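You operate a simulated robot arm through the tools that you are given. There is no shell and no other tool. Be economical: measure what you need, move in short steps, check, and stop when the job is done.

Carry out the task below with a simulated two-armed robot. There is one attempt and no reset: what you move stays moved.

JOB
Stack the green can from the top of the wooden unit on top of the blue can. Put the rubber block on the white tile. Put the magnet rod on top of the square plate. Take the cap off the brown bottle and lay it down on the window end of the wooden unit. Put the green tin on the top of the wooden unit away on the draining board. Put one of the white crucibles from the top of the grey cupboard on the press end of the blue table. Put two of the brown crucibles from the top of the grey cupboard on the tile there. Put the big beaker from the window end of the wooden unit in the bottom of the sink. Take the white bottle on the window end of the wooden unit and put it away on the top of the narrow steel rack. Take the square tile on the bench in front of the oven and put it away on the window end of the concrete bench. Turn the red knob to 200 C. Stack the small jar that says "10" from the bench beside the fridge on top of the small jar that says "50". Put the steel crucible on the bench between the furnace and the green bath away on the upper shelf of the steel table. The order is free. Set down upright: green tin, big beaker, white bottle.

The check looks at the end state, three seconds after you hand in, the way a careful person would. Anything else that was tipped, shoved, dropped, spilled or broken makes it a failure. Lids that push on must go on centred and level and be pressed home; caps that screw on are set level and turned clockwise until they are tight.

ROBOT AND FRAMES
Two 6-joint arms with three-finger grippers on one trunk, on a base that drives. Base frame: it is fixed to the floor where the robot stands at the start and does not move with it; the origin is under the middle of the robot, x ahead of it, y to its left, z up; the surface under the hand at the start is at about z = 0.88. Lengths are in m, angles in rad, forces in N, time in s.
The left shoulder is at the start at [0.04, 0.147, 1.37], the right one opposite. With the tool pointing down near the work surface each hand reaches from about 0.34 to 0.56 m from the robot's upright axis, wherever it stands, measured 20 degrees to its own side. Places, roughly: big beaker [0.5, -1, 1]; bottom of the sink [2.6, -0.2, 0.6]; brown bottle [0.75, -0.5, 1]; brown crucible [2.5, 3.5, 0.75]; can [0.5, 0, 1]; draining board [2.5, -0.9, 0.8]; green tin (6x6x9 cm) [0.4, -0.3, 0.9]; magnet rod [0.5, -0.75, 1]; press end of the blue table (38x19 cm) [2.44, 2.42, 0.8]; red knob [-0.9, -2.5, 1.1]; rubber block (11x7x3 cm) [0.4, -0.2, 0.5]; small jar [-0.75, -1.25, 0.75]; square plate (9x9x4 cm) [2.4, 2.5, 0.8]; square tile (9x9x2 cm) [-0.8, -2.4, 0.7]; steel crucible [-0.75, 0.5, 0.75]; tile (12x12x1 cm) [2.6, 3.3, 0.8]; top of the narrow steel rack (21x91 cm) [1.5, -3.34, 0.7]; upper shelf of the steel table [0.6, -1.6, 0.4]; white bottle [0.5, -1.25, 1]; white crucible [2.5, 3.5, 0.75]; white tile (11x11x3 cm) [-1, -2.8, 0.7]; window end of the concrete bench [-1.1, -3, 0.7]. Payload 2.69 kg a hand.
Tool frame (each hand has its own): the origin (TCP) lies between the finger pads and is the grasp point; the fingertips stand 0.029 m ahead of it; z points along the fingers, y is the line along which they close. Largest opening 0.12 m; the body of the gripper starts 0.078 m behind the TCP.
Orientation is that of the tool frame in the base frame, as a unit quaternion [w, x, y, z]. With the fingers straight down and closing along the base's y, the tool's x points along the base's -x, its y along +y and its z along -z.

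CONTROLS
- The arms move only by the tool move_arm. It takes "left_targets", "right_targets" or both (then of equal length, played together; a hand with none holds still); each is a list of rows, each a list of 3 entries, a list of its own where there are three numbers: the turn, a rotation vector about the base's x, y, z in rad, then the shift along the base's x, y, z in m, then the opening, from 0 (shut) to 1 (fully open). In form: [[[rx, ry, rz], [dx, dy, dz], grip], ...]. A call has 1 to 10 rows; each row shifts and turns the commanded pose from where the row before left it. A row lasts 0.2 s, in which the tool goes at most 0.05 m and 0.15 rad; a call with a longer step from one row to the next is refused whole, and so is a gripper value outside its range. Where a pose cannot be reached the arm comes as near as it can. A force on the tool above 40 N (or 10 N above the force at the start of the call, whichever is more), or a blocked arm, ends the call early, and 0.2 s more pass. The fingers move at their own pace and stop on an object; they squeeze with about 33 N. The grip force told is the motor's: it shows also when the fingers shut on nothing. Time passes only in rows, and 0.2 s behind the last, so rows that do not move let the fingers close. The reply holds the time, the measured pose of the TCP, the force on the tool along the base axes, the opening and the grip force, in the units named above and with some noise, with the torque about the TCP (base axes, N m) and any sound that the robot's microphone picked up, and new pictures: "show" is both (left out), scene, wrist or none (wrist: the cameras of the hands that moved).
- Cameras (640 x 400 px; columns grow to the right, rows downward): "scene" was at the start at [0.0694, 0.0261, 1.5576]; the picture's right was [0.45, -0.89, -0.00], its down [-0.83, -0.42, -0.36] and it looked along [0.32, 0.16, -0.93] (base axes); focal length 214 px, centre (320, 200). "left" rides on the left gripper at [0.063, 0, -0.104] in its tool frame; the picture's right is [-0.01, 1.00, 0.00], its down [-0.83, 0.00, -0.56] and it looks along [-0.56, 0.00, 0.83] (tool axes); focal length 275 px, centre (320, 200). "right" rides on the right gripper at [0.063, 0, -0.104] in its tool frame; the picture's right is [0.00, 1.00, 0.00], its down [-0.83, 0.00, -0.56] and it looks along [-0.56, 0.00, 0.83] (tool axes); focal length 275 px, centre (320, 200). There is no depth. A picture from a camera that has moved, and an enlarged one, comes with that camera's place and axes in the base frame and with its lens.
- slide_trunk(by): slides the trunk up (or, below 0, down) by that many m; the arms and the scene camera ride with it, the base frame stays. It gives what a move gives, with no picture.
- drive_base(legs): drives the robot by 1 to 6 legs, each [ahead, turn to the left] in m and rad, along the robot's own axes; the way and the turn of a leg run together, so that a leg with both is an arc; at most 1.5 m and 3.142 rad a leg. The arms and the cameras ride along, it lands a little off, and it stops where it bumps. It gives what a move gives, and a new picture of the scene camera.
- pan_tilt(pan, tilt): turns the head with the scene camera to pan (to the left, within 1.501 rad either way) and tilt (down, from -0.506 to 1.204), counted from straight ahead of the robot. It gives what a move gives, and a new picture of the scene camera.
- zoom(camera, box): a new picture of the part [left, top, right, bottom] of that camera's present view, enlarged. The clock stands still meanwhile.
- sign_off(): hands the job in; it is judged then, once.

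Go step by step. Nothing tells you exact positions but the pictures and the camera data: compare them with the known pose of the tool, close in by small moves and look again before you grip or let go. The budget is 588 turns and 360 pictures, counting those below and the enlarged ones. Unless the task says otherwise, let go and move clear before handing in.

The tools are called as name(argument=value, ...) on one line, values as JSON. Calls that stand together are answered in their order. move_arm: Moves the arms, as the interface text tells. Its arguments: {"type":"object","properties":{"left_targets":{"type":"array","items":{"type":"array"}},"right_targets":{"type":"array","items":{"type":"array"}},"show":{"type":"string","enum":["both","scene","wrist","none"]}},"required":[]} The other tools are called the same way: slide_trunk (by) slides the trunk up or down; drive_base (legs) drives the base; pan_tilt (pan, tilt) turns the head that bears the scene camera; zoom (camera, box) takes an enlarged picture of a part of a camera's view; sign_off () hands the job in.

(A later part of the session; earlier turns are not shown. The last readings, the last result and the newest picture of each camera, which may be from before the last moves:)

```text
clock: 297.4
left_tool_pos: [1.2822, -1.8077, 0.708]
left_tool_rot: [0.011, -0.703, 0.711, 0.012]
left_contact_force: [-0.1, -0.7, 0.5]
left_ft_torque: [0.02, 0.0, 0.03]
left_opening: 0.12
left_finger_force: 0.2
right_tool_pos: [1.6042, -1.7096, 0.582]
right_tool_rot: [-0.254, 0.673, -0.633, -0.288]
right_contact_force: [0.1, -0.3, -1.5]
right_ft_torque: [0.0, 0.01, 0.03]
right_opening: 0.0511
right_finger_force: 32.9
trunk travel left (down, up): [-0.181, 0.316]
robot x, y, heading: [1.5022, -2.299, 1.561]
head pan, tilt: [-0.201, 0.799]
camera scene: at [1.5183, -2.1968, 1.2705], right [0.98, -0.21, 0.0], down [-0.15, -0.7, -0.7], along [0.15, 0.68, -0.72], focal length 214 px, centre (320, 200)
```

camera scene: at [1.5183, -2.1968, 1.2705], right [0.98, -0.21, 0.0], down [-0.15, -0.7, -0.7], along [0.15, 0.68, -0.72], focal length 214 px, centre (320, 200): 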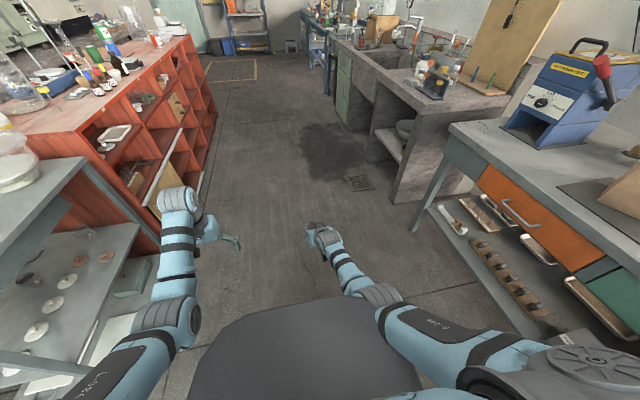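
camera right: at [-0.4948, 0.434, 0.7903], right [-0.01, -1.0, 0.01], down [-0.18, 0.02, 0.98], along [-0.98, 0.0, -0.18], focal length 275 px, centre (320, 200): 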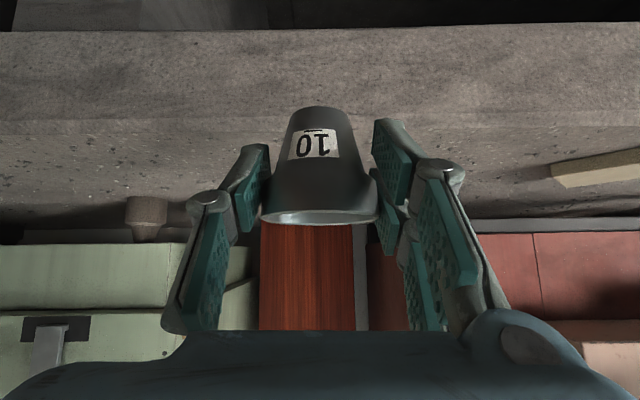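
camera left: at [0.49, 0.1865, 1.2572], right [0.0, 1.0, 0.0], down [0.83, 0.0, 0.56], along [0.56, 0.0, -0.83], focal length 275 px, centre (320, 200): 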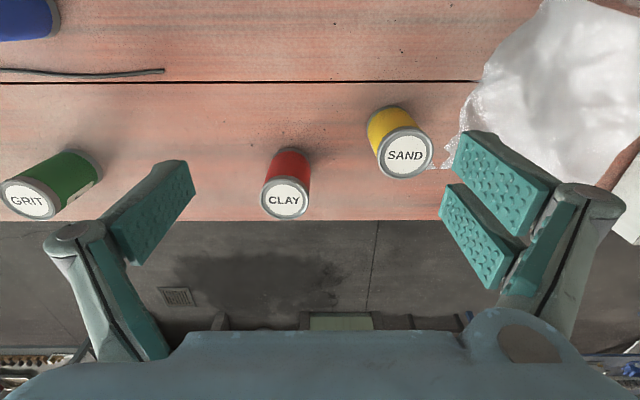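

drive_base(legs=[[0.45, 0], [0, 1.58]])

pan_tilt(pan=-0.1, tilt=0.6)

zoom(camera="right", box=[0, 0, 640, 400])

```text
clock: 304.1
left_tool_pos: [1.0233, -2.0613, 0.7081]
left_tool_rot: [0.001, 1.0, 0.006, -0.016]
left_contact_force: [-0.6, 0.3, 0.1]
left_ft_torque: [0.01, 0.01, 0.01]
left_opening: 0.1198
left_finger_force: 0.1
right_tool_pos: [0.9192, -1.743, 0.5809]
right_tool_rot: [0.028, 0.922, 0.037, -0.384]
right_contact_force: [0.2, 0.2, -1.3]
right_ft_torque: [0.0, 0.03, -0.02]
right_opening: 0.0512
right_finger_force: 33.0
trunk travel left (down, up): [-0.181, 0.316]
robot x, y, heading: [1.5065, -1.8322, -3.13]
head pan, tilt: [-0.201, 0.799]
camera scene: at [1.408, -1.817, 1.2705], right [0.19, 0.98, 0.0], down [0.7, -0.14, -0.7], along [-0.68, 0.13, -0.72], focal length 214 px, centre (320, 200)
```

scene: 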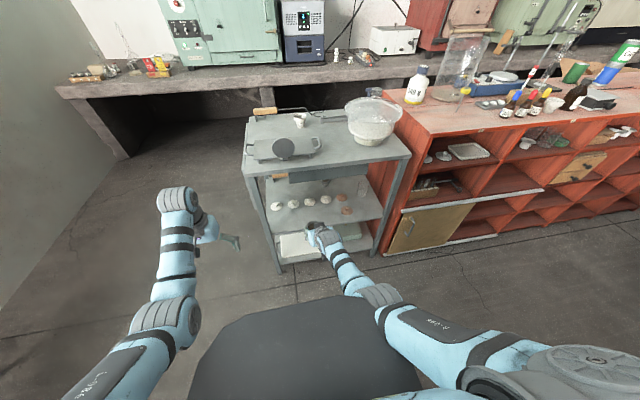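

```text
clock: 304.8
left_tool_pos: [1.0239, -2.0623, 0.7086]
left_tool_rot: [0.001, 1.0, 0.006, -0.016]
left_contact_force: [0.8, -1.4, 0.5]
left_ft_torque: [-0.02, 0.01, -0.02]
left_opening: 0.1197
left_finger_force: 0.1
right_tool_pos: [0.9196, -1.7435, 0.5825]
right_tool_rot: [0.029, 0.922, 0.038, -0.383]
right_contact_force: [0.3, -0.7, -0.8]
right_ft_torque: [-0.04, 0.02, -0.02]
right_opening: 0.0515
right_finger_force: 33.0
trunk travel left (down, up): [-0.181, 0.316]
robot x, y, heading: [1.5088, -1.8337, -3.132]
head pan, tilt: [-0.099, 0.6]
camera scene: at [1.3991, -1.8243, 1.2873], right [0.09, 1.0, 0.0], down [0.56, -0.05, -0.82], along [-0.82, 0.07, -0.57], focal length 214 px, centre (320, 200)
```

scene: 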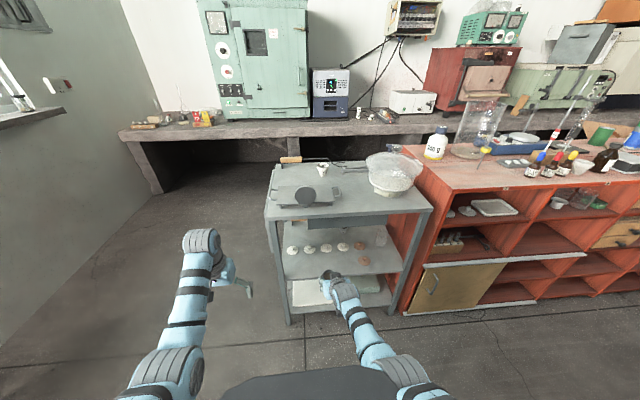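

```text
1.00 times, centred on (320, 200) of right (not enlarged: the box is as wide or as high as the picture)
camera zoom: at [1.0365, -1.7314, 0.6101], right [0.1, -1.0, 0.02], down [-0.19, 0.0, 0.98], along [-0.98, -0.1, -0.19], focal length 275 px, centre (320, 200)
```

zoom: 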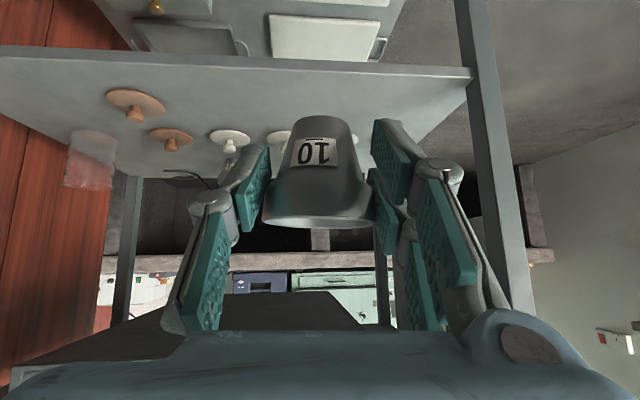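

zoom(camera="scene", box=[260, 190, 430, 320])

```text
3.08 times, centred on (345, 255) of scene
camera zoom: at [1.3991, -1.8243, 1.2873], right [0.09, 1.0, 0.0], down [0.56, -0.05, -0.82], along [-0.82, 0.07, -0.57], focal length 660 px, centre (243, 31)
```

zoom: 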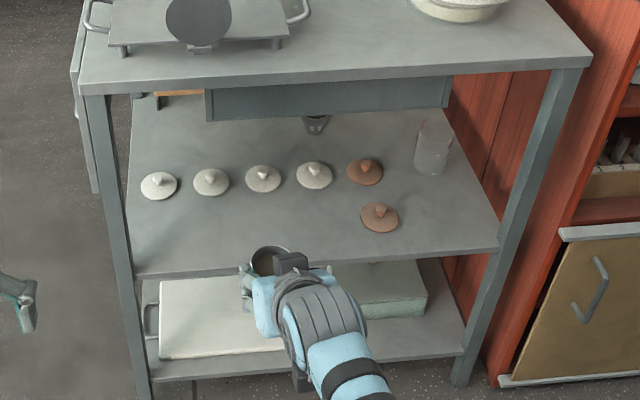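

The far side is clear: shelf edge x≈0.766, z≈0.42, lids at x≈0.61. I'll place at about [0.69, −1.745]. Lower and drive in.

slide_trunk(by=-0.095)

drive_base(legs=[[0.13, 0]])

zoom(camera="right", box=[0, 0, 640, 400])

```text
clock: 306.1
left_tool_pos: [1.0231, -2.062, 0.6142]
left_tool_rot: [0.0, 1.0, 0.006, -0.015]
left_contact_force: [1.2, -0.1, -0.1]
left_ft_torque: [-0.01, 0.02, -0.01]
left_opening: 0.1198
left_finger_force: 0.0
right_tool_pos: [0.9194, -1.7435, 0.4857]
right_tool_rot: [0.028, 0.922, 0.037, -0.383]
right_contact_force: [0.2, -0.4, -1.3]
right_ft_torque: [0.02, 0.0, -0.01]
right_opening: 0.051
right_finger_force: 32.7
trunk travel left (down, up): [-0.086, 0.411]
robot x, y, heading: [1.5049, -1.8325, -3.131]
head pan, tilt: [-0.099, 0.6]
```

```text
clock: 307.4
left_tool_pos: [0.8902, -2.0621, 0.6113]
left_tool_rot: [0.001, 1.0, 0.005, -0.015]
left_contact_force: [-0.8, -0.1, -0.9]
left_ft_torque: [-0.02, -0.01, -0.03]
left_opening: 0.1198
left_finger_force: 0.0
right_tool_pos: [0.786, -1.7436, 0.4865]
right_tool_rot: [0.027, 0.922, 0.036, -0.384]
right_contact_force: [-0.1, 0.5, -0.6]
right_ft_torque: [-0.02, 0.01, -0.01]
right_opening: 0.0511
right_finger_force: 32.7
trunk travel left (down, up): [-0.086, 0.411]
robot x, y, heading: [1.3791, -1.8334, -3.132]
head pan, tilt: [-0.099, 0.6]
camera scene: at [1.2661, -1.8254, 1.191], right [0.09, 1.0, 0.0], down [0.56, -0.05, -0.82], along [-0.82, 0.07, -0.57], focal length 214 px, centre (320, 200)
```

scene: 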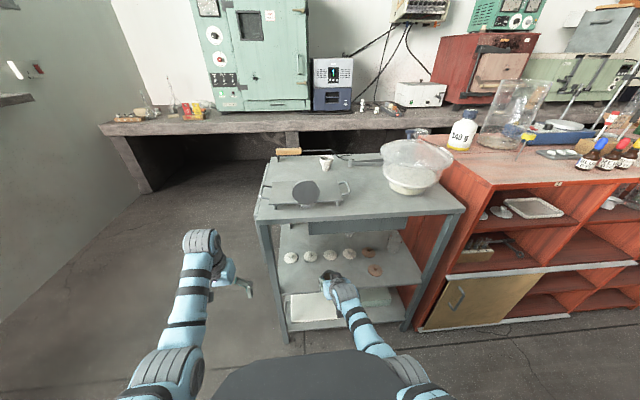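

```text
1.00 times, centred on (320, 200) of right (not enlarged: the box is as wide or as high as the picture)
camera zoom: at [0.9041, -1.7319, 0.5134], right [0.09, -1.0, 0.02], down [-0.19, 0.0, 0.98], along [-0.98, -0.1, -0.19], focal length 275 px, centre (320, 200)
```

zoom: 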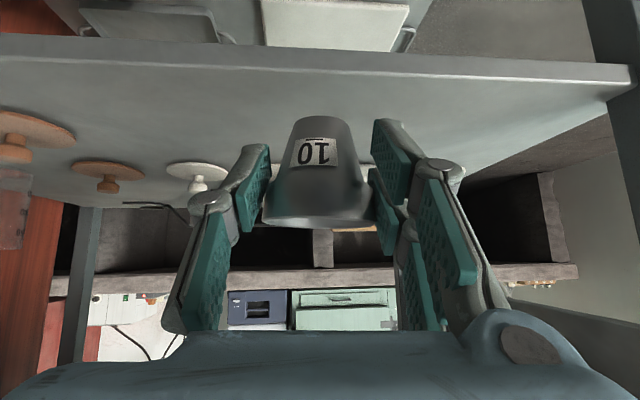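

drive_base(legs=[[0.09, 0]])

zoom(camera="right", box=[0, 0, 640, 400])

```text
clock: 308.5
left_tool_pos: [0.8009, -2.062, 0.6121]
left_tool_rot: [0.001, 1.0, 0.003, -0.015]
left_contact_force: [-0.2, 0.7, 0.7]
left_ft_torque: [0.0, -0.07, -0.01]
left_opening: 0.1203
left_finger_force: 0.1
right_tool_pos: [0.6986, -1.7432, 0.4854]
right_tool_rot: [0.027, 0.923, 0.036, -0.383]
right_contact_force: [0.9, -0.1, -0.6]
right_ft_torque: [-0.02, -0.01, -0.01]
right_opening: 0.0512
right_finger_force: 33.1
trunk travel left (down, up): [-0.086, 0.411]
robot x, y, heading: [1.2846, -1.8356, -3.135]
head pan, tilt: [-0.099, 0.6]
camera scene: at [1.1772, -1.8261, 1.191], right [0.09, 1.0, 0.0], down [0.56, -0.05, -0.82], along [-0.82, 0.08, -0.57], focal length 214 px, centre (320, 200)
```

scene: 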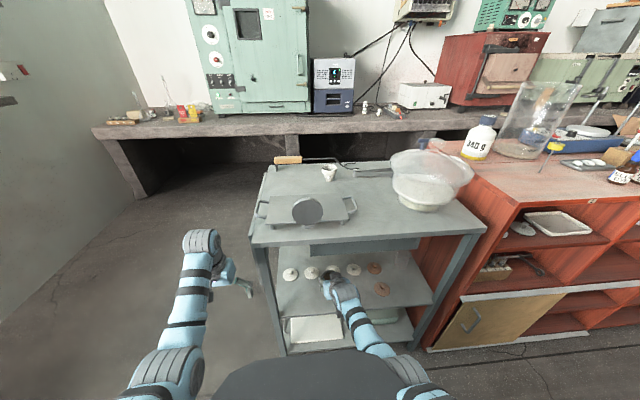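

```text
1.00 times, centred on (320, 200) of right (not enlarged: the box is as wide or as high as the picture)
camera zoom: at [0.8154, -1.7322, 0.5133], right [0.09, -1.0, 0.02], down [-0.19, 0.0, 0.98], along [-0.98, -0.09, -0.19], focal length 275 px, centre (320, 200)
```

zoom: 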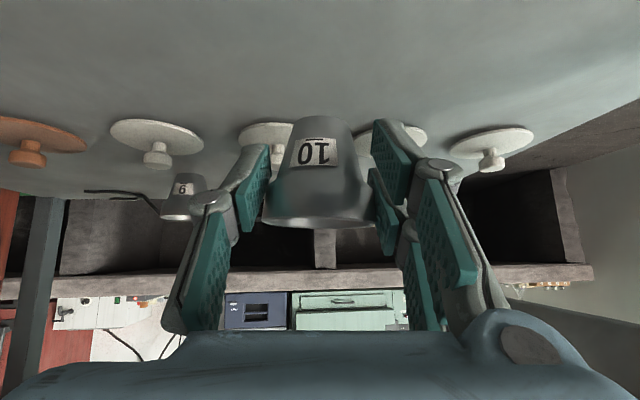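

slide_trunk(by=-0.012)

slide_trunk(by=-0.004)

```text
clock: 309.1
left_tool_pos: [0.8016, -2.0633, 0.6007]
left_tool_rot: [0.001, 1.0, 0.004, -0.016]
left_contact_force: [-0.7, 0.4, 0.6]
left_ft_torque: [0.02, 0.0, -0.03]
left_opening: 0.12
left_finger_force: 0.0
right_tool_pos: [0.6977, -1.743, 0.4741]
right_tool_rot: [0.028, 0.922, 0.037, -0.384]
right_contact_force: [-0.1, 0.8, -1.2]
right_ft_torque: [0.01, -0.03, -0.01]
right_opening: 0.0511
right_finger_force: 33.4
trunk travel left (down, up): [-0.074, 0.423]
robot x, y, heading: [1.2877, -1.8346, -3.134]
head pan, tilt: [-0.099, 0.6]
```

```text
clock: 309.6
left_tool_pos: [0.8014, -2.0625, 0.5958]
left_tool_rot: [0.0, 1.0, 0.003, -0.016]
left_contact_force: [0.6, -0.1, 0.1]
left_ft_torque: [0.03, -0.03, 0.01]
left_opening: 0.1202
left_finger_force: 0.1
right_tool_pos: [0.6984, -1.7442, 0.4705]
right_tool_rot: [0.028, 0.923, 0.037, -0.383]
right_contact_force: [-0.1, 0.3, -0.9]
right_ft_torque: [0.01, 0.0, -0.05]
right_opening: 0.051
right_finger_force: 32.9
trunk travel left (down, up): [-0.07, 0.427]
robot x, y, heading: [1.2838, -1.8372, -3.131]
head pan, tilt: [-0.099, 0.6]
```

slide_trunk(by=-0.005)

slide_trunk(by=-0.005)

zoom(camera="right", box=[160, 60, 480, 260])

```text
clock: 310.1
left_tool_pos: [0.8012, -2.0622, 0.5928]
left_tool_rot: [0.001, 1.0, 0.003, -0.016]
left_contact_force: [0.1, -0.2, 0.2]
left_ft_torque: [0.02, -0.04, 0.04]
left_opening: 0.1203
left_finger_force: 0.1
right_tool_pos: [0.699, -1.743, 0.4652]
right_tool_rot: [0.029, 0.922, 0.037, -0.384]
right_contact_force: [0.2, -0.3, -1.1]
right_ft_torque: [0.0, 0.01, -0.05]
right_opening: 0.051
right_finger_force: 33.1
trunk travel left (down, up): [-0.065, 0.432]
robot x, y, heading: [1.2906, -1.8355, -3.13]
head pan, tilt: [-0.099, 0.6]
```

```text
clock: 310.7
left_tool_pos: [0.8014, -2.0622, 0.5877]
left_tool_rot: [0.002, 1.0, 0.004, -0.016]
left_contact_force: [-0.5, 0.5, 0.6]
left_ft_torque: [0.03, 0.0, 0.02]
left_opening: 0.1202
left_finger_force: 0.1
right_tool_pos: [0.6977, -1.7438, 0.4595]
right_tool_rot: [0.028, 0.923, 0.036, -0.383]
right_contact_force: [0.9, -0.5, -0.4]
right_ft_torque: [-0.04, -0.04, -0.04]
right_opening: 0.051
right_finger_force: 32.9
trunk travel left (down, up): [-0.06, 0.437]
robot x, y, heading: [1.2883, -1.8356, -3.129]
head pan, tilt: [-0.099, 0.6]
```

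```text
2.00 times, centred on (320, 160) of right
camera zoom: at [0.8158, -1.7322, 0.4875], right [0.09, -1.0, 0.02], down [-0.19, 0.0, 0.98], along [-0.98, -0.09, -0.19], focal length 551 px, centre (320, 280)
```

zoom: 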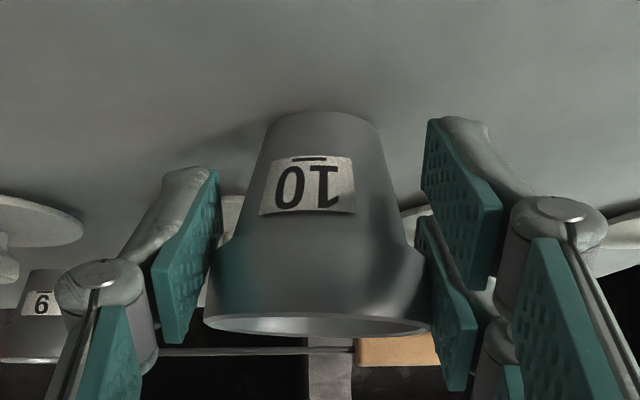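

slide_trunk(by=-0.005)

slide_trunk(by=-0.005)

```text
clock: 311.2
left_tool_pos: [0.8012, -2.0634, 0.5814]
left_tool_rot: [0.001, 1.0, 0.004, -0.016]
left_contact_force: [0.8, -0.7, -0.1]
left_ft_torque: [0.0, 0.01, -0.04]
left_opening: 0.12
left_finger_force: 0.0
right_tool_pos: [0.6971, -1.7437, 0.4574]
right_tool_rot: [0.029, 0.922, 0.037, -0.385]
right_contact_force: [-3.3, 0.3, 8.3]
right_ft_torque: [0.13, 0.29, 0.02]
right_opening: 0.0513
right_finger_force: 33.1
trunk travel left (down, up): [-0.055, 0.442]
robot x, y, heading: [1.2885, -1.8385, -3.133]
head pan, tilt: [-0.099, 0.6]
```

```text
clock: 311.8
left_tool_pos: [0.8031, -2.0636, 0.5786]
left_tool_rot: [0.0, 1.0, 0.004, -0.017]
left_contact_force: [-0.2, -1.0, 0.5]
left_ft_torque: [-0.01, 0.01, -0.02]
left_opening: 0.1201
left_finger_force: 0.1
right_tool_pos: [0.6978, -1.7461, 0.4548]
right_tool_rot: [0.028, 0.921, 0.037, -0.388]
right_contact_force: [-2.6, -3.3, 27.5]
right_ft_torque: [-0.03, 0.62, 0.08]
right_opening: 0.0511
right_finger_force: 32.6
trunk travel left (down, up): [-0.05, 0.447]
robot x, y, heading: [1.2857, -1.835, -3.131]
head pan, tilt: [-0.099, 0.6]
```

Contact at 27 N. Relieve and release, then look.

slide_trunk(by=0.004)

move_arm(right_targets=[[[0, 0, 0], [0, 0, 0], 0.46], [[0, 0, 0], [0, 0, 0], 0.52], [[0, 0, 0], [0, 0, 0], 0.62], [[0, 0, 0], [0, 0, 0], 0.7]], show="wrist")

```text
clock: 312.3
left_tool_pos: [0.8027, -2.0644, 0.5807]
left_tool_rot: [0.0, 1.0, 0.004, -0.016]
left_contact_force: [0.2, -0.3, -0.8]
left_ft_torque: [-0.01, 0.01, 0.02]
left_opening: 0.1198
left_finger_force: 0.0
right_tool_pos: [0.6992, -1.7429, 0.454]
right_tool_rot: [0.027, 0.922, 0.038, -0.384]
right_contact_force: [-3.6, -4.0, 18.0]
right_ft_torque: [-0.01, 0.64, 0.14]
right_opening: 0.051
right_finger_force: 32.8
trunk travel left (down, up): [-0.054, 0.443]
robot x, y, heading: [1.2836, -1.8367, -3.135]
head pan, tilt: [-0.099, 0.6]
```

```text
clock: 313.3
left_tool_pos: [0.8018, -2.0621, 0.581]
left_tool_rot: [0.001, 1.0, 0.004, -0.015]
left_contact_force: [-0.4, -0.6, 0.0]
left_ft_torque: [0.02, 0.0, -0.01]
left_opening: 0.1201
left_finger_force: 0.1
right_tool_pos: [0.6983, -1.7431, 0.4524]
right_tool_rot: [0.028, 0.923, 0.037, -0.382]
right_contact_force: [-0.7, -0.4, -0.8]
right_ft_torque: [0.0, 0.01, -0.01]
right_opening: 0.084
right_finger_force: 0.1
trunk travel left (down, up): [-0.054, 0.443]
robot x, y, heading: [1.29, -1.8371, -3.129]
head pan, tilt: [-0.099, 0.6]
camera right: at [0.8164, -1.7323, 0.481], right [0.09, -1.0, 0.02], down [-0.19, 0.0, 0.98], along [-0.98, -0.1, -0.19], focal length 275 px, centre (320, 200)
```

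right: 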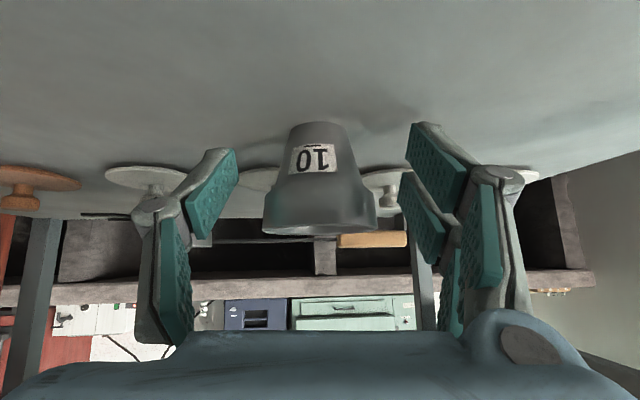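

Crucible stands upright on the upper shelf. Back straight out.

drive_base(legs=[[-0.3, 0]])

zoom(camera="scene", box=[260, 190, 420, 310])

slide_trunk(by=0.4)

```text
clock: 315.3
left_tool_pos: [1.0989, -2.0575, 0.5809]
left_tool_rot: [0.001, 1.0, 0.0, -0.016]
left_contact_force: [-0.4, 0.3, 0.4]
left_ft_torque: [-0.04, 0.03, 0.01]
left_opening: 0.1202
left_finger_force: 0.1
right_tool_pos: [0.9978, -1.7378, 0.4533]
right_tool_rot: [0.026, 0.922, 0.033, -0.385]
right_contact_force: [0.2, -0.3, -0.1]
right_ft_torque: [-0.01, 0.0, -0.04]
right_opening: 0.0838
right_finger_force: 0.0
trunk travel left (down, up): [-0.054, 0.443]
robot x, y, heading: [1.5876, -1.8364, -3.142]
head pan, tilt: [-0.099, 0.6]
camera scene: at [1.4766, -1.824, 1.159], right [0.1, 1.0, 0.0], down [0.56, -0.06, -0.83], along [-0.82, 0.08, -0.56], focal length 214 px, centre (320, 200)
```

scene: 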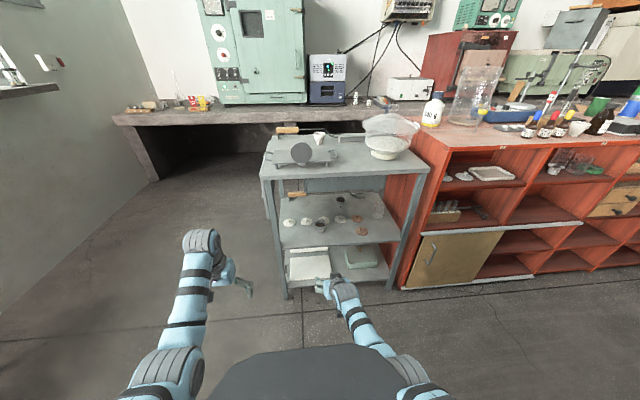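

```text
3.33 times, centred on (340, 250) of scene
camera zoom: at [1.4766, -1.824, 1.159], right [0.1, 1.0, 0.0], down [0.56, -0.06, -0.83], along [-0.82, 0.08, -0.56], focal length 715 px, centre (253, 33)
```

zoom: 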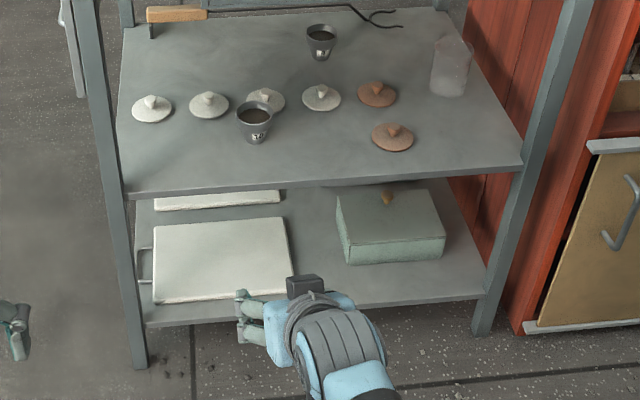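

```text
clock: 319.1
left_tool_pos: [1.0976, -2.0571, 0.9824]
left_tool_rot: [0.001, 1.0, -0.001, -0.016]
left_contact_force: [0.3, 0.5, 0.7]
left_ft_torque: [0.03, 0.02, 0.0]
left_opening: 0.1201
left_finger_force: 0.0
right_tool_pos: [0.9969, -1.7384, 0.8557]
right_tool_rot: [0.027, 0.922, 0.034, -0.384]
right_contact_force: [0.5, -0.7, -0.3]
right_ft_torque: [-0.02, 0.02, 0.0]
right_opening: 0.0839
right_finger_force: 0.1
trunk travel left (down, up): [-0.454, 0.043]
robot x, y, heading: [1.5843, -1.8326, -3.139]
head pan, tilt: [-0.099, 0.6]
```

The steel crucible is done. Next the white bottle: raise the right hand and move round to the far side of the wooden unit.

move_arm(right_targets=[[[0, 0, 0], [-0.03, 0, 0.03], 0.84], [[0, 0, 0], [-0.02, 0, 0.04], 0.84], [[0, 0, 0], [-0.01, 0, 0.04], 0.84], [[0, 0, 0], [-0.01, 0, 0.04], 0.84], [[0, 0, 0], [0, 0.02, 0.04], 0.84], [[0, 0, 0], [0, 0.02, 0.03], 0.84]], show="none")

drive_base(legs=[[0, -0.73], [0.5, 0], [0, 0.73]])

pan_tilt(pan=-0.3, tilt=0.7)

```text
clock: 320.6
left_tool_pos: [1.0981, -2.0561, 0.9815]
left_tool_rot: [0.0, 1.0, 0.0, -0.016]
left_contact_force: [-0.5, -0.9, -2.2]
left_ft_torque: [-0.02, 0.01, 0.0]
left_opening: 0.1201
left_finger_force: 0.1
right_tool_pos: [0.9285, -1.6983, 1.0748]
right_tool_rot: [0.027, 0.922, 0.033, -0.384]
right_contact_force: [0.3, 0.5, 1.4]
right_ft_torque: [-0.02, 0.0, -0.01]
right_opening: 0.1007
right_finger_force: 0.1
trunk travel left (down, up): [-0.454, 0.043]
robot x, y, heading: [1.5816, -1.8373, -3.144]
head pan, tilt: [-0.099, 0.6]
```

```text
clock: 326.2
left_tool_pos: [0.6779, -1.4296, 0.9874]
left_tool_rot: [-0.006, 0.961, -0.277, -0.025]
left_contact_force: [2.8, 6.1, 10.6]
left_ft_torque: [-0.82, 0.37, 0.09]
left_opening: 0.1202
left_finger_force: 0.1
right_tool_pos: [0.7259, -1.0389, 1.073]
right_tool_rot: [-0.079, 0.896, -0.223, -0.376]
right_contact_force: [-0.7, -0.6, -0.2]
right_ft_torque: [0.0, 0.0, -0.01]
right_opening: 0.1009
right_finger_force: 0.1
trunk travel left (down, up): [-0.454, 0.043]
robot x, y, heading: [1.2143, -1.5012, 2.58]
head pan, tilt: [-0.099, 0.6]
stopped in leg 3: the force on the tool passed its limit at 50 N (the readings are from after the stop); the commanded pose is now the measured one
camera scene: at [1.1262, -1.4332, 1.5602], right [0.62, 0.79, 0.0], down [0.44, -0.35, -0.82], along [-0.65, 0.51, -0.57], focal length 214 px, centre (320, 200)
```

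scene: 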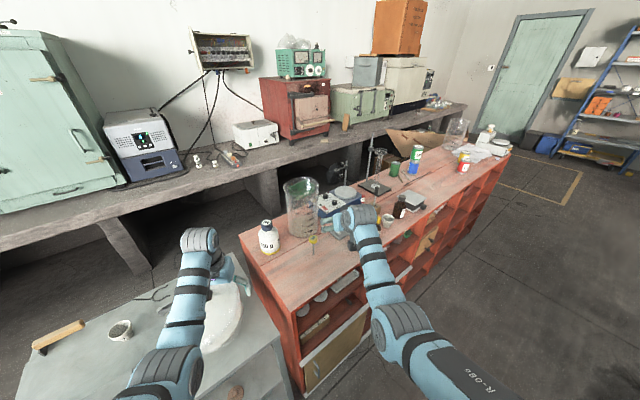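

```text
clock: 326.9
left_tool_pos: [0.6793, -1.4312, 0.9882]
left_tool_rot: [-0.005, 0.961, -0.276, -0.025]
left_contact_force: [-0.3, 8.2, 12.6]
left_ft_torque: [-0.92, 0.42, -0.21]
left_opening: 0.1199
left_finger_force: 0.2
right_tool_pos: [0.7261, -1.0388, 1.0744]
right_tool_rot: [-0.078, 0.896, -0.221, -0.377]
right_contact_force: [0.9, -1.1, 0.2]
right_ft_torque: [0.0, 0.0, 0.01]
right_opening: 0.1006
right_finger_force: 0.0
trunk travel left (down, up): [-0.454, 0.043]
robot x, y, heading: [1.2102, -1.5027, 2.58]
head pan, tilt: [-0.3, 0.7]
camera scene: at [1.1416, -1.4243, 1.5518], right [0.76, 0.65, 0.0], down [0.42, -0.49, -0.76], along [-0.5, 0.58, -0.64], focal length 214 px, centre (320, 200)
```

scene: 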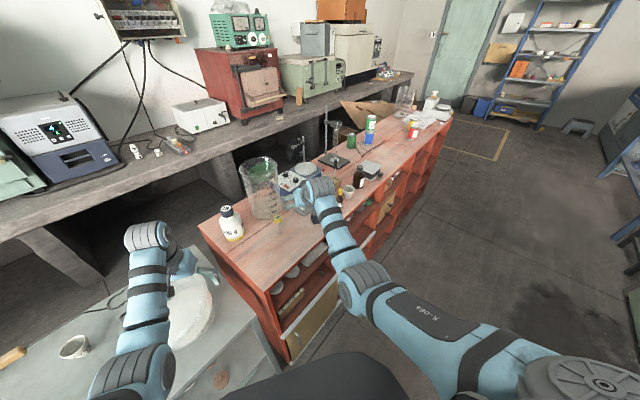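

The left hand touched the covered bowl on the steel table. Reverse the turn at once.

drive_base(legs=[[0, -0.16]])

pan_tilt(pan=0.4, tilt=0.8)

zoom(camera="left", box=[0, 0, 640, 400])

```text
clock: 328.0
left_tool_pos: [0.6942, -1.3504, 0.9864]
left_tool_rot: [-0.008, 0.936, -0.351, -0.023]
left_contact_force: [1.0, -0.5, 0.9]
left_ft_torque: [0.0, 0.0, 0.02]
left_opening: 0.1198
left_finger_force: 0.0
right_tool_pos: [0.8033, -0.9702, 1.0743]
right_tool_rot: [-0.111, 0.876, -0.292, -0.369]
right_contact_force: [-0.9, 0.7, 0.5]
right_ft_torque: [0.02, 0.0, -0.03]
right_opening: 0.1007
right_finger_force: 0.0
trunk travel left (down, up): [-0.454, 0.043]
robot x, y, heading: [1.2109, -1.5044, 2.422]
head pan, tilt: [-0.3, 0.7]
camera scene: at [1.1508, -1.4183, 1.5518], right [0.85, 0.52, 0.0], down [0.34, -0.55, -0.77], along [-0.4, 0.65, -0.64], focal length 214 px, centre (320, 200)
```

scene: 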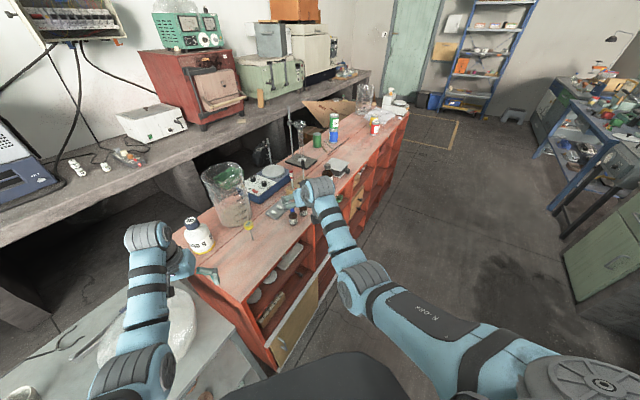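

```text
clock: 329.1
left_tool_pos: [0.6978, -1.3493, 0.9873]
left_tool_rot: [-0.008, 0.936, -0.35, -0.023]
left_contact_force: [0.1, 0.5, -1.0]
left_ft_torque: [0.01, -0.01, 0.0]
left_opening: 0.1198
left_finger_force: 0.1
right_tool_pos: [0.8055, -0.9689, 1.0733]
right_tool_rot: [-0.109, 0.876, -0.292, -0.368]
right_contact_force: [1.4, 0.4, -0.5]
right_ft_torque: [0.01, 0.02, 0.0]
right_opening: 0.1006
right_finger_force: 0.0
trunk travel left (down, up): [-0.454, 0.043]
robot x, y, heading: [1.2105, -1.5042, 2.425]
head pan, tilt: [0.4, 0.799]
camera scene: at [1.1203, -1.4634, 1.5435], right [0.32, 0.95, 0.0], down [0.68, -0.23, -0.7], along [-0.66, 0.22, -0.72], focal length 214 px, centre (320, 200)
```

scene: 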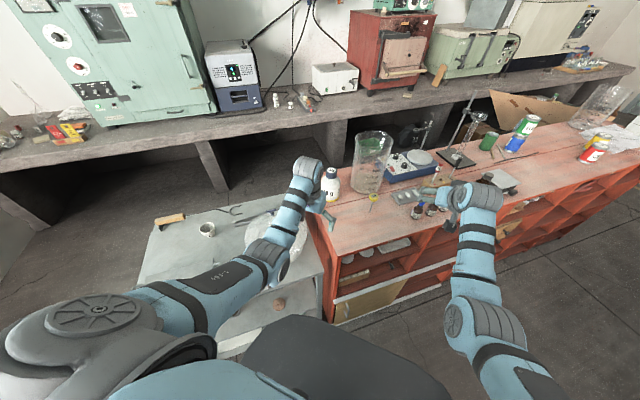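

```text
1.00 times, centred on (320, 200) of left (not enlarged: the box is as wide or as high as the picture)
camera zoom: at [0.7469, -1.393, 1.0879], right [-0.66, -0.75, 0.0], down [-0.6, 0.53, 0.6], along [-0.45, 0.39, -0.8], focal length 275 px, centre (320, 200)
```

zoom: 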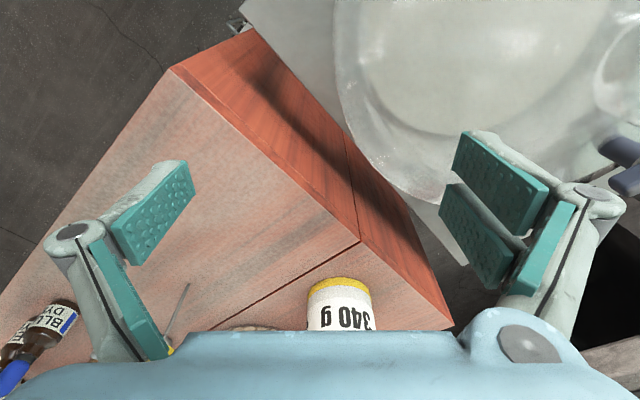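

I'll back away, then stow the left hand out to its own side so it stays clear.

drive_base(legs=[[-0.35, 0]])

move_arm(left_targets=[[[0, 0, 0], [0.014, -0.047, 0], 0.5], [[0, 0, 0], [0.012, -0.047, 0], 0.5], [[0, 0, 0], [0.012, -0.047, 0], 0.5], [[0, 0, 0], [0.012, -0.047, 0], 0.5], [[0, 0, 0], [0.011, -0.047, 0], 0.5], [[0, 0, 0], [0.011, -0.047, 0], 0.5], [[0, 0, 0], [0, -0.04, 0], 0.5]], show="none")

```text
clock: 331.4
left_tool_pos: [0.9557, -1.5805, 0.9852]
left_tool_rot: [-0.007, 0.936, -0.35, -0.021]
left_contact_force: [0.5, 0.1, -0.7]
left_ft_torque: [0.0, -0.05, -0.03]
left_opening: 0.1197
left_finger_force: 0.0
right_tool_pos: [1.0646, -1.2004, 1.0726]
right_tool_rot: [-0.108, 0.876, -0.29, -0.369]
right_contact_force: [0.1, 0.6, 0.4]
right_ft_torque: [0.0, 0.0, -0.03]
right_opening: 0.1007
right_finger_force: 0.1
trunk travel left (down, up): [-0.454, 0.043]
robot x, y, heading: [1.4762, -1.732, 2.427]
head pan, tilt: [0.4, 0.799]
camera scene: at [1.3808, -1.6924, 1.5432], right [0.31, 0.95, 0.0], down [0.68, -0.23, -0.7], along [-0.66, 0.22, -0.72], focal length 214 px, centre (320, 200)
```

scene: 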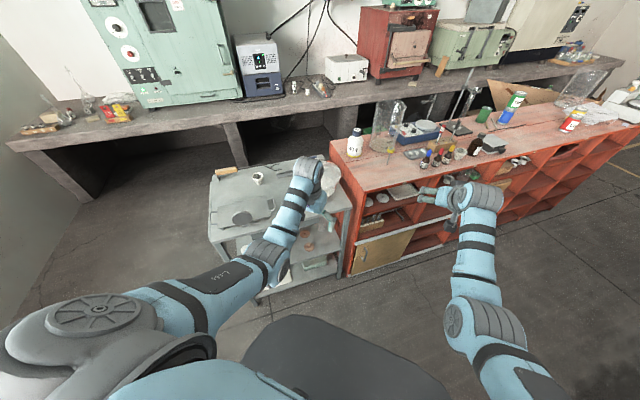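

```text
clock: 332.9
left_tool_pos: [1.0117, -1.8887, 0.9479]
left_tool_rot: [-0.009, 0.937, -0.348, -0.021]
left_contact_force: [0.1, 0.0, -0.4]
left_ft_torque: [0.0, 0.02, 0.01]
left_opening: 0.0599
left_finger_force: 0.1
left hand out of reach, approached as far as the arm can: row 1, 2, 3, 7
right_tool_pos: [1.0659, -1.2023, 1.0741]
right_tool_rot: [-0.109, 0.876, -0.291, -0.368]
right_contact_force: [-0.1, -0.3, 0.0]
right_ft_torque: [0.02, 0.02, 0.01]
right_opening: 0.1008
right_finger_force: 0.1
trunk travel left (down, up): [-0.454, 0.043]
robot x, y, heading: [1.4795, -1.7305, 2.418]
head pan, tilt: [0.4, 0.799]
```

Left hand stowed. Check the bowl and the bottle area.

pan_tilt(pan=0.3, tilt=0.7)

zoom(camera="scene", box=[200, 100, 500, 300])

```text
clock: 333.6
left_tool_pos: [1.0119, -1.8882, 0.9487]
left_tool_rot: [-0.007, 0.936, -0.35, -0.023]
left_contact_force: [-0.7, 0.4, -0.6]
left_ft_torque: [0.02, 0.0, -0.01]
left_opening: 0.0601
left_finger_force: 0.1
right_tool_pos: [1.0651, -1.2006, 1.0738]
right_tool_rot: [-0.109, 0.876, -0.291, -0.369]
right_contact_force: [0.0, -0.6, 0.0]
right_ft_torque: [0.0, 0.0, -0.01]
right_opening: 0.1009
right_finger_force: 0.1
trunk travel left (down, up): [-0.454, 0.043]
robot x, y, heading: [1.4745, -1.7337, 2.424]
head pan, tilt: [0.3, 0.7]
camera scene: at [1.3824, -1.6857, 1.5517], right [0.41, 0.91, 0.0], down [0.59, -0.26, -0.76], along [-0.7, 0.31, -0.64], focal length 214 px, centre (320, 200)
```

scene: 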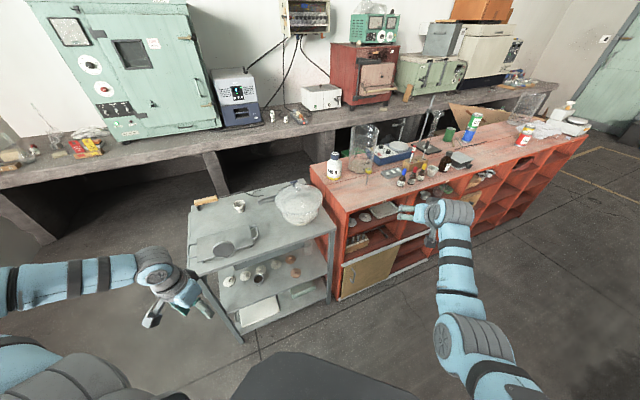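

```text
2.00 times, centred on (350, 200) of scene
camera zoom: at [1.3824, -1.6857, 1.5517], right [0.41, 0.91, 0.0], down [0.59, -0.26, -0.76], along [-0.7, 0.31, -0.64], focal length 429 px, centre (260, 200)
```

zoom: 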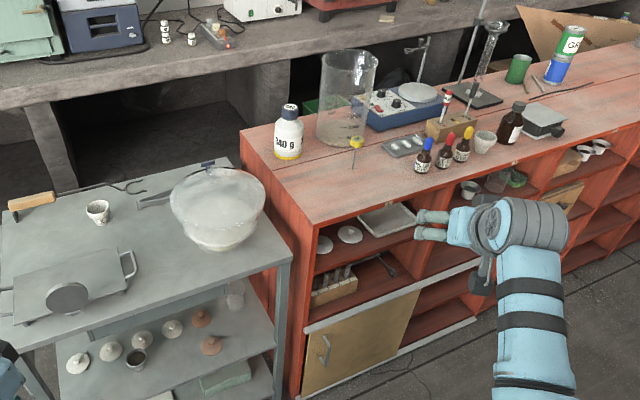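

The bowl looks settled. The bottle is at [0.50, −1.21], ~0.08 wide; the beaker (≈0.16 wide) at [0.505, −1.03]. I'll line up squarely at y≈−1.345 before driving straight in.

drive_base(legs=[[0, -0.85], [0.385, 0], [0, 1.57]])

pan_tilt(pan=-0.1, tilt=0.6)

zoom(camera="right", box=[0, 0, 640, 400])

```text
clock: 342.1
left_tool_pos: [1.2379, -1.7728, 0.9478]
left_tool_rot: [0.0, 1.0, 0.016, -0.023]
left_contact_force: [0.3, 0.3, 0.2]
left_ft_torque: [0.0, 0.01, 0.0]
left_opening: 0.06
left_finger_force: 0.1
right_tool_pos: [0.8097, -1.2303, 1.0744]
right_tool_rot: [0.034, 0.922, 0.05, -0.383]
right_contact_force: [-0.5, 1.0, -0.2]
right_ft_torque: [0.0, 0.0, -0.02]
right_opening: 0.1005
right_finger_force: 0.1
trunk travel left (down, up): [-0.454, 0.043]
robot x, y, heading: [1.4696, -1.3414, -3.11]
head pan, tilt: [0.3, 0.7]
camera scene: at [1.3704, -1.3698, 1.5517], right [-0.32, 0.95, 0.0], down [0.61, 0.21, -0.76], along [-0.72, -0.25, -0.64], focal length 214 px, centre (320, 200)
```

scene: 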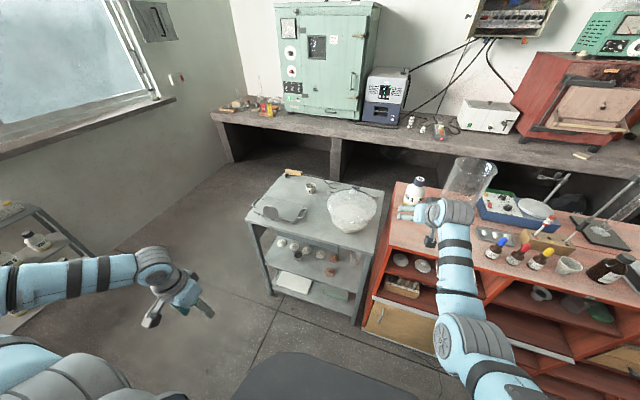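

```text
clock: 343.0
left_tool_pos: [1.2373, -1.7721, 0.9475]
left_tool_rot: [0.001, 1.0, 0.017, -0.024]
left_contact_force: [-0.5, -0.4, -0.2]
left_ft_torque: [0.03, -0.02, -0.05]
left_opening: 0.0598
left_finger_force: 0.0
right_tool_pos: [0.809, -1.2312, 1.0746]
right_tool_rot: [0.034, 0.922, 0.05, -0.384]
right_contact_force: [0.0, 0.6, 0.0]
right_ft_torque: [0.0, 0.03, 0.0]
right_opening: 0.1006
right_finger_force: 0.0
trunk travel left (down, up): [-0.454, 0.043]
robot x, y, heading: [1.4715, -1.3426, -3.115]
head pan, tilt: [-0.099, 0.6]
camera scene: at [1.3628, -1.3366, 1.5604], right [0.07, 1.0, 0.0], down [0.56, -0.04, -0.82], along [-0.82, 0.06, -0.57], focal length 214 px, centre (320, 200)
```

scene: 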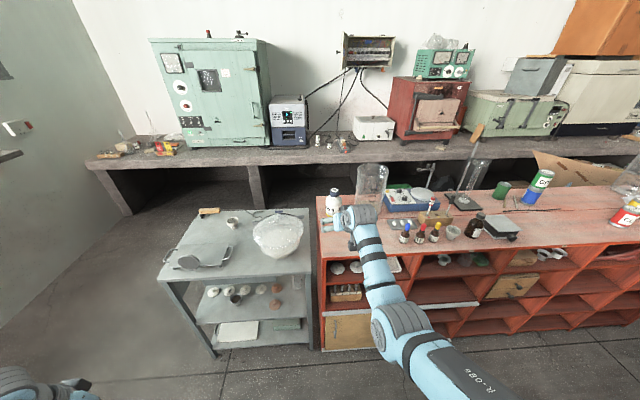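

```text
1.00 times, centred on (320, 200) of right (not enlarged: the box is as wide or as high as the picture)
camera zoom: at [0.9264, -1.217, 1.1024], right [0.12, -0.99, 0.02], down [-0.19, 0.0, 0.98], along [-0.97, -0.12, -0.19], focal length 275 px, centre (320, 200)
```

zoom: 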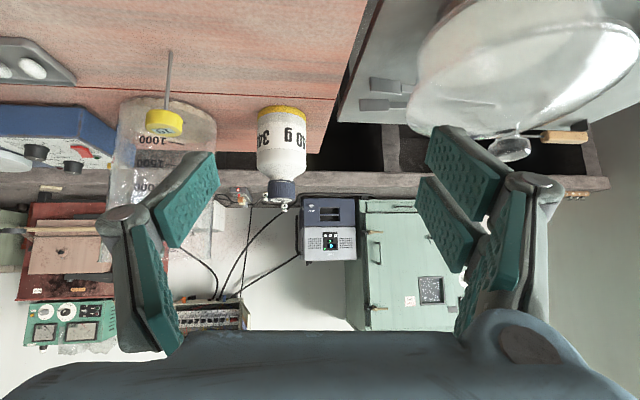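

move_arm(right_targets=[[[0, 0, 0], [0, 0.012, 0], 0.95], [[0, 0, 0], [0, 0.012, 0], 0.95], [[0, 0, 0], [0, 0, 0], 0.95]], show="none")

drive_base(legs=[[0.25, 0]])

zoom(camera="right", box=[0, 0, 640, 400])

```text
clock: 343.8
left_tool_pos: [1.2373, -1.7715, 0.9478]
left_tool_rot: [0.001, 1.0, 0.016, -0.024]
left_contact_force: [-0.2, -0.1, 0.6]
left_ft_torque: [-0.03, -0.02, -0.02]
left_opening: 0.0598
left_finger_force: 0.1
right_tool_pos: [0.8097, -1.2085, 1.0741]
right_tool_rot: [0.033, 0.922, 0.05, -0.383]
right_contact_force: [-1.5, -0.4, 0.0]
right_ft_torque: [0.03, 0.04, 0.01]
right_opening: 0.1139
right_finger_force: 0.1
trunk travel left (down, up): [-0.454, 0.043]
robot x, y, heading: [1.4737, -1.3424, -3.112]
head pan, tilt: [-0.099, 0.6]
```

```text
clock: 345.6
left_tool_pos: [0.9949, -1.7801, 0.9487]
left_tool_rot: [0.001, 1.0, 0.016, -0.026]
left_contact_force: [0.3, -0.5, -0.6]
left_ft_torque: [0.0, 0.05, 0.0]
left_opening: 0.0597
left_finger_force: 0.0
right_tool_pos: [0.5677, -1.2144, 1.0762]
right_tool_rot: [0.033, 0.921, 0.05, -0.385]
right_contact_force: [0.0, 0.5, -0.5]
right_ft_torque: [0.0, 0.02, 0.0]
right_opening: 0.1141
right_finger_force: 0.0
trunk travel left (down, up): [-0.454, 0.043]
robot x, y, heading: [1.229, -1.3478, -3.116]
head pan, tilt: [-0.099, 0.6]
camera scene: at [1.1229, -1.3434, 1.5607], right [0.07, 1.0, 0.0], down [0.56, -0.04, -0.83], along [-0.82, 0.06, -0.56], focal length 214 px, centre (320, 200)
```

scene: 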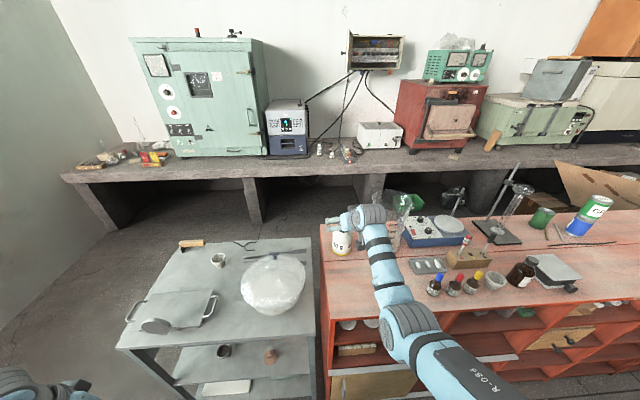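

```text
1.00 times, centred on (320, 200) of right (not enlarged: the box is as wide or as high as the picture)
camera zoom: at [0.6852, -1.2003, 1.1044], right [0.12, -0.99, 0.02], down [-0.19, 0.0, 0.98], along [-0.97, -0.12, -0.19], focal length 275 px, centre (320, 200)
```

zoom: 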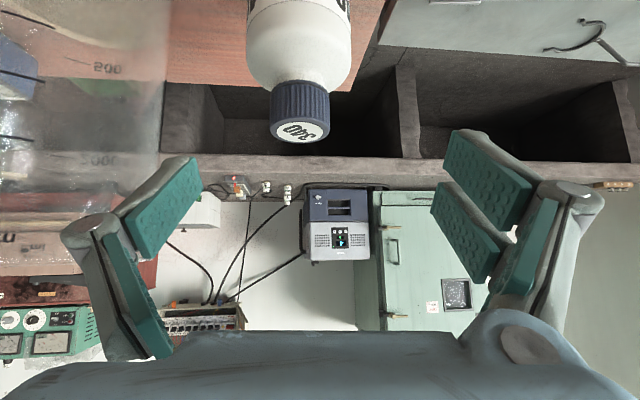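

Bottle axis at [0.498, −1.212], cap top z≈1.017. Advance 7 cm and lower around it.

drive_base(legs=[[0.068, 0]])

slide_trunk(by=-0.1)

zoom(camera="right", box=[0, 0, 640, 400])

```text
clock: 346.6
left_tool_pos: [0.9332, -1.7806, 0.9506]
left_tool_rot: [0.002, 0.999, 0.017, -0.028]
left_contact_force: [1.3, 0.2, 1.0]
left_ft_torque: [-0.03, 0.11, 0.0]
left_opening: 0.0602
left_finger_force: 0.0
right_tool_pos: [0.5072, -1.2176, 1.0807]
right_tool_rot: [0.034, 0.92, 0.051, -0.388]
right_contact_force: [0.2, -0.4, 1.2]
right_ft_torque: [0.01, 0.01, -0.02]
right_opening: 0.114
right_finger_force: 0.2
trunk travel left (down, up): [-0.454, 0.043]
robot x, y, heading: [1.1582, -1.351, -3.109]
head pan, tilt: [-0.099, 0.6]
camera scene: at [1.0645, -1.3451, 1.5615], right [0.07, 1.0, 0.0], down [0.56, -0.04, -0.83], along [-0.83, 0.06, -0.56], focal length 214 px, centre (320, 200)
```

scene: 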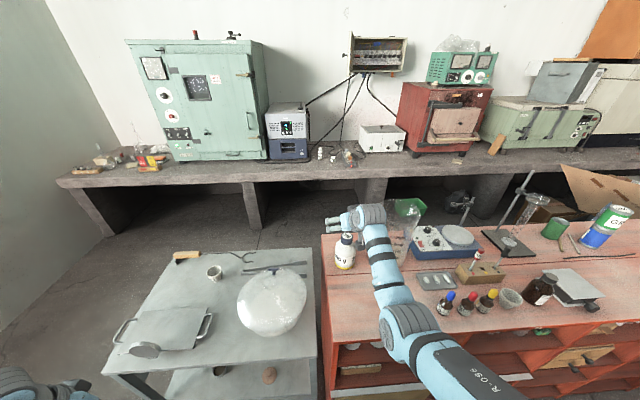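

```text
clock: 347.9
left_tool_pos: [0.9247, -1.7815, 0.8464]
left_tool_rot: [0.0, 1.0, 0.017, -0.024]
left_contact_force: [0.6, 0.2, -0.5]
left_ft_torque: [0.0, -0.03, -0.01]
left_opening: 0.0601
left_finger_force: 0.1
right_tool_pos: [0.4964, -1.2184, 0.9738]
right_tool_rot: [0.034, 0.921, 0.05, -0.384]
right_contact_force: [-0.3, -0.1, 0.0]
right_ft_torque: [0.01, 0.04, -0.01]
right_opening: 0.1141
right_finger_force: 0.1
trunk travel left (down, up): [-0.354, 0.143]
robot x, y, heading: [1.1601, -1.3545, -3.108]
head pan, tilt: [-0.099, 0.6]
```

```text
1.00 times, centred on (320, 200) of right (not enlarged: the box is as wide or as high as the picture)
camera zoom: at [0.6139, -1.2033, 1.0018], right [0.12, -0.99, 0.02], down [-0.19, 0.0, 0.98], along [-0.97, -0.12, -0.19], focal length 275 px, centre (320, 200)
```

zoom: 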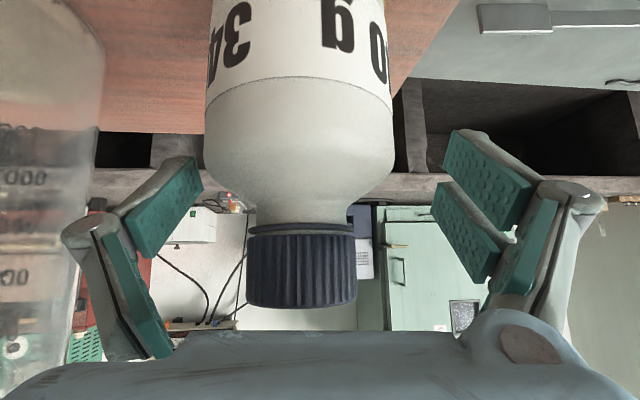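

move_arm(right_targets=[[[0, 0, 0], [0, 0.008, 0], 0.95], [[0, 0, 0], [0, 0, 0], 0.95]], show="none")

slide_trunk(by=-0.042)

move_arm(right_targets=[[[0, 0, 0], [0, 0, 0], 0.75], [[0, 0, 0], [0, 0, 0], 0.6], [[0, 0, 0], [0, 0, 0], 0.3], [[0, 0, 0], [0, 0, 0], 0]], show="wrist")

```text
clock: 348.5
left_tool_pos: [0.9241, -1.7816, 0.846]
left_tool_rot: [0.002, 1.0, 0.017, -0.023]
left_contact_force: [-0.8, 0.1, -0.7]
left_ft_torque: [0.0, 0.03, 0.01]
left_opening: 0.0599
left_finger_force: 0.1
right_tool_pos: [0.4969, -1.2085, 0.9742]
right_tool_rot: [0.033, 0.922, 0.049, -0.383]
right_contact_force: [0.3, 0.4, -0.5]
right_ft_torque: [-0.02, 0.01, -0.01]
right_opening: 0.114
right_finger_force: 0.0
trunk travel left (down, up): [-0.354, 0.143]
robot x, y, heading: [1.1615, -1.351, -3.117]
head pan, tilt: [-0.099, 0.6]
```

```text
clock: 349.4
left_tool_pos: [0.9236, -1.7808, 0.805]
left_tool_rot: [0.002, 1.0, 0.017, -0.024]
left_contact_force: [0.2, -0.4, -0.3]
left_ft_torque: [-0.03, -0.02, 0.01]
left_opening: 0.0599
left_finger_force: 0.0
right_tool_pos: [0.4976, -1.2102, 0.932]
right_tool_rot: [0.034, 0.922, 0.05, -0.383]
right_contact_force: [0.5, 0.1, 0.1]
right_ft_torque: [0.01, -0.01, -0.05]
right_opening: 0.114
right_finger_force: 0.0
trunk travel left (down, up): [-0.312, 0.185]
robot x, y, heading: [1.1571, -1.3511, -3.107]
head pan, tilt: [-0.099, 0.6]
```

```text
clock: 350.4
left_tool_pos: [0.9246, -1.7818, 0.8047]
left_tool_rot: [0.002, 1.0, 0.017, -0.023]
left_contact_force: [0.0, 0.1, 0.5]
left_ft_torque: [-0.02, 0.0, -0.01]
left_opening: 0.06
left_finger_force: 0.0
right_tool_pos: [0.4972, -1.2112, 0.9319]
right_tool_rot: [0.033, 0.922, 0.05, -0.383]
right_contact_force: [-1.4, -0.4, 1.6]
right_ft_torque: [0.15, 0.05, 0.01]
right_opening: 0.075
right_finger_force: 32.8
trunk travel left (down, up): [-0.312, 0.185]
robot x, y, heading: [1.1613, -1.353, -3.109]
head pan, tilt: [-0.099, 0.6]
camera right: at [0.6134, -1.1957, 0.96], right [0.12, -0.99, 0.02], down [-0.19, 0.0, 0.98], along [-0.97, -0.12, -0.19], focal length 275 px, centre (320, 200)
```

right: 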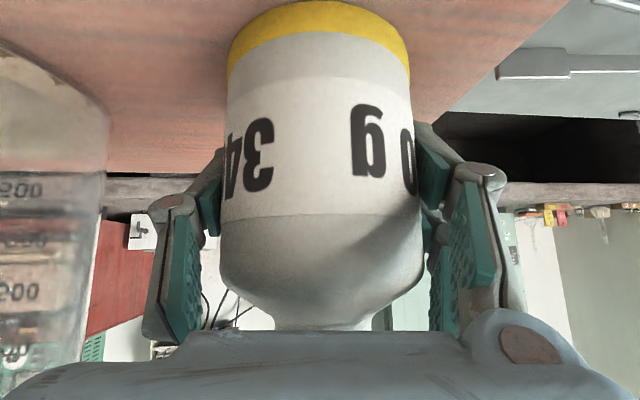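

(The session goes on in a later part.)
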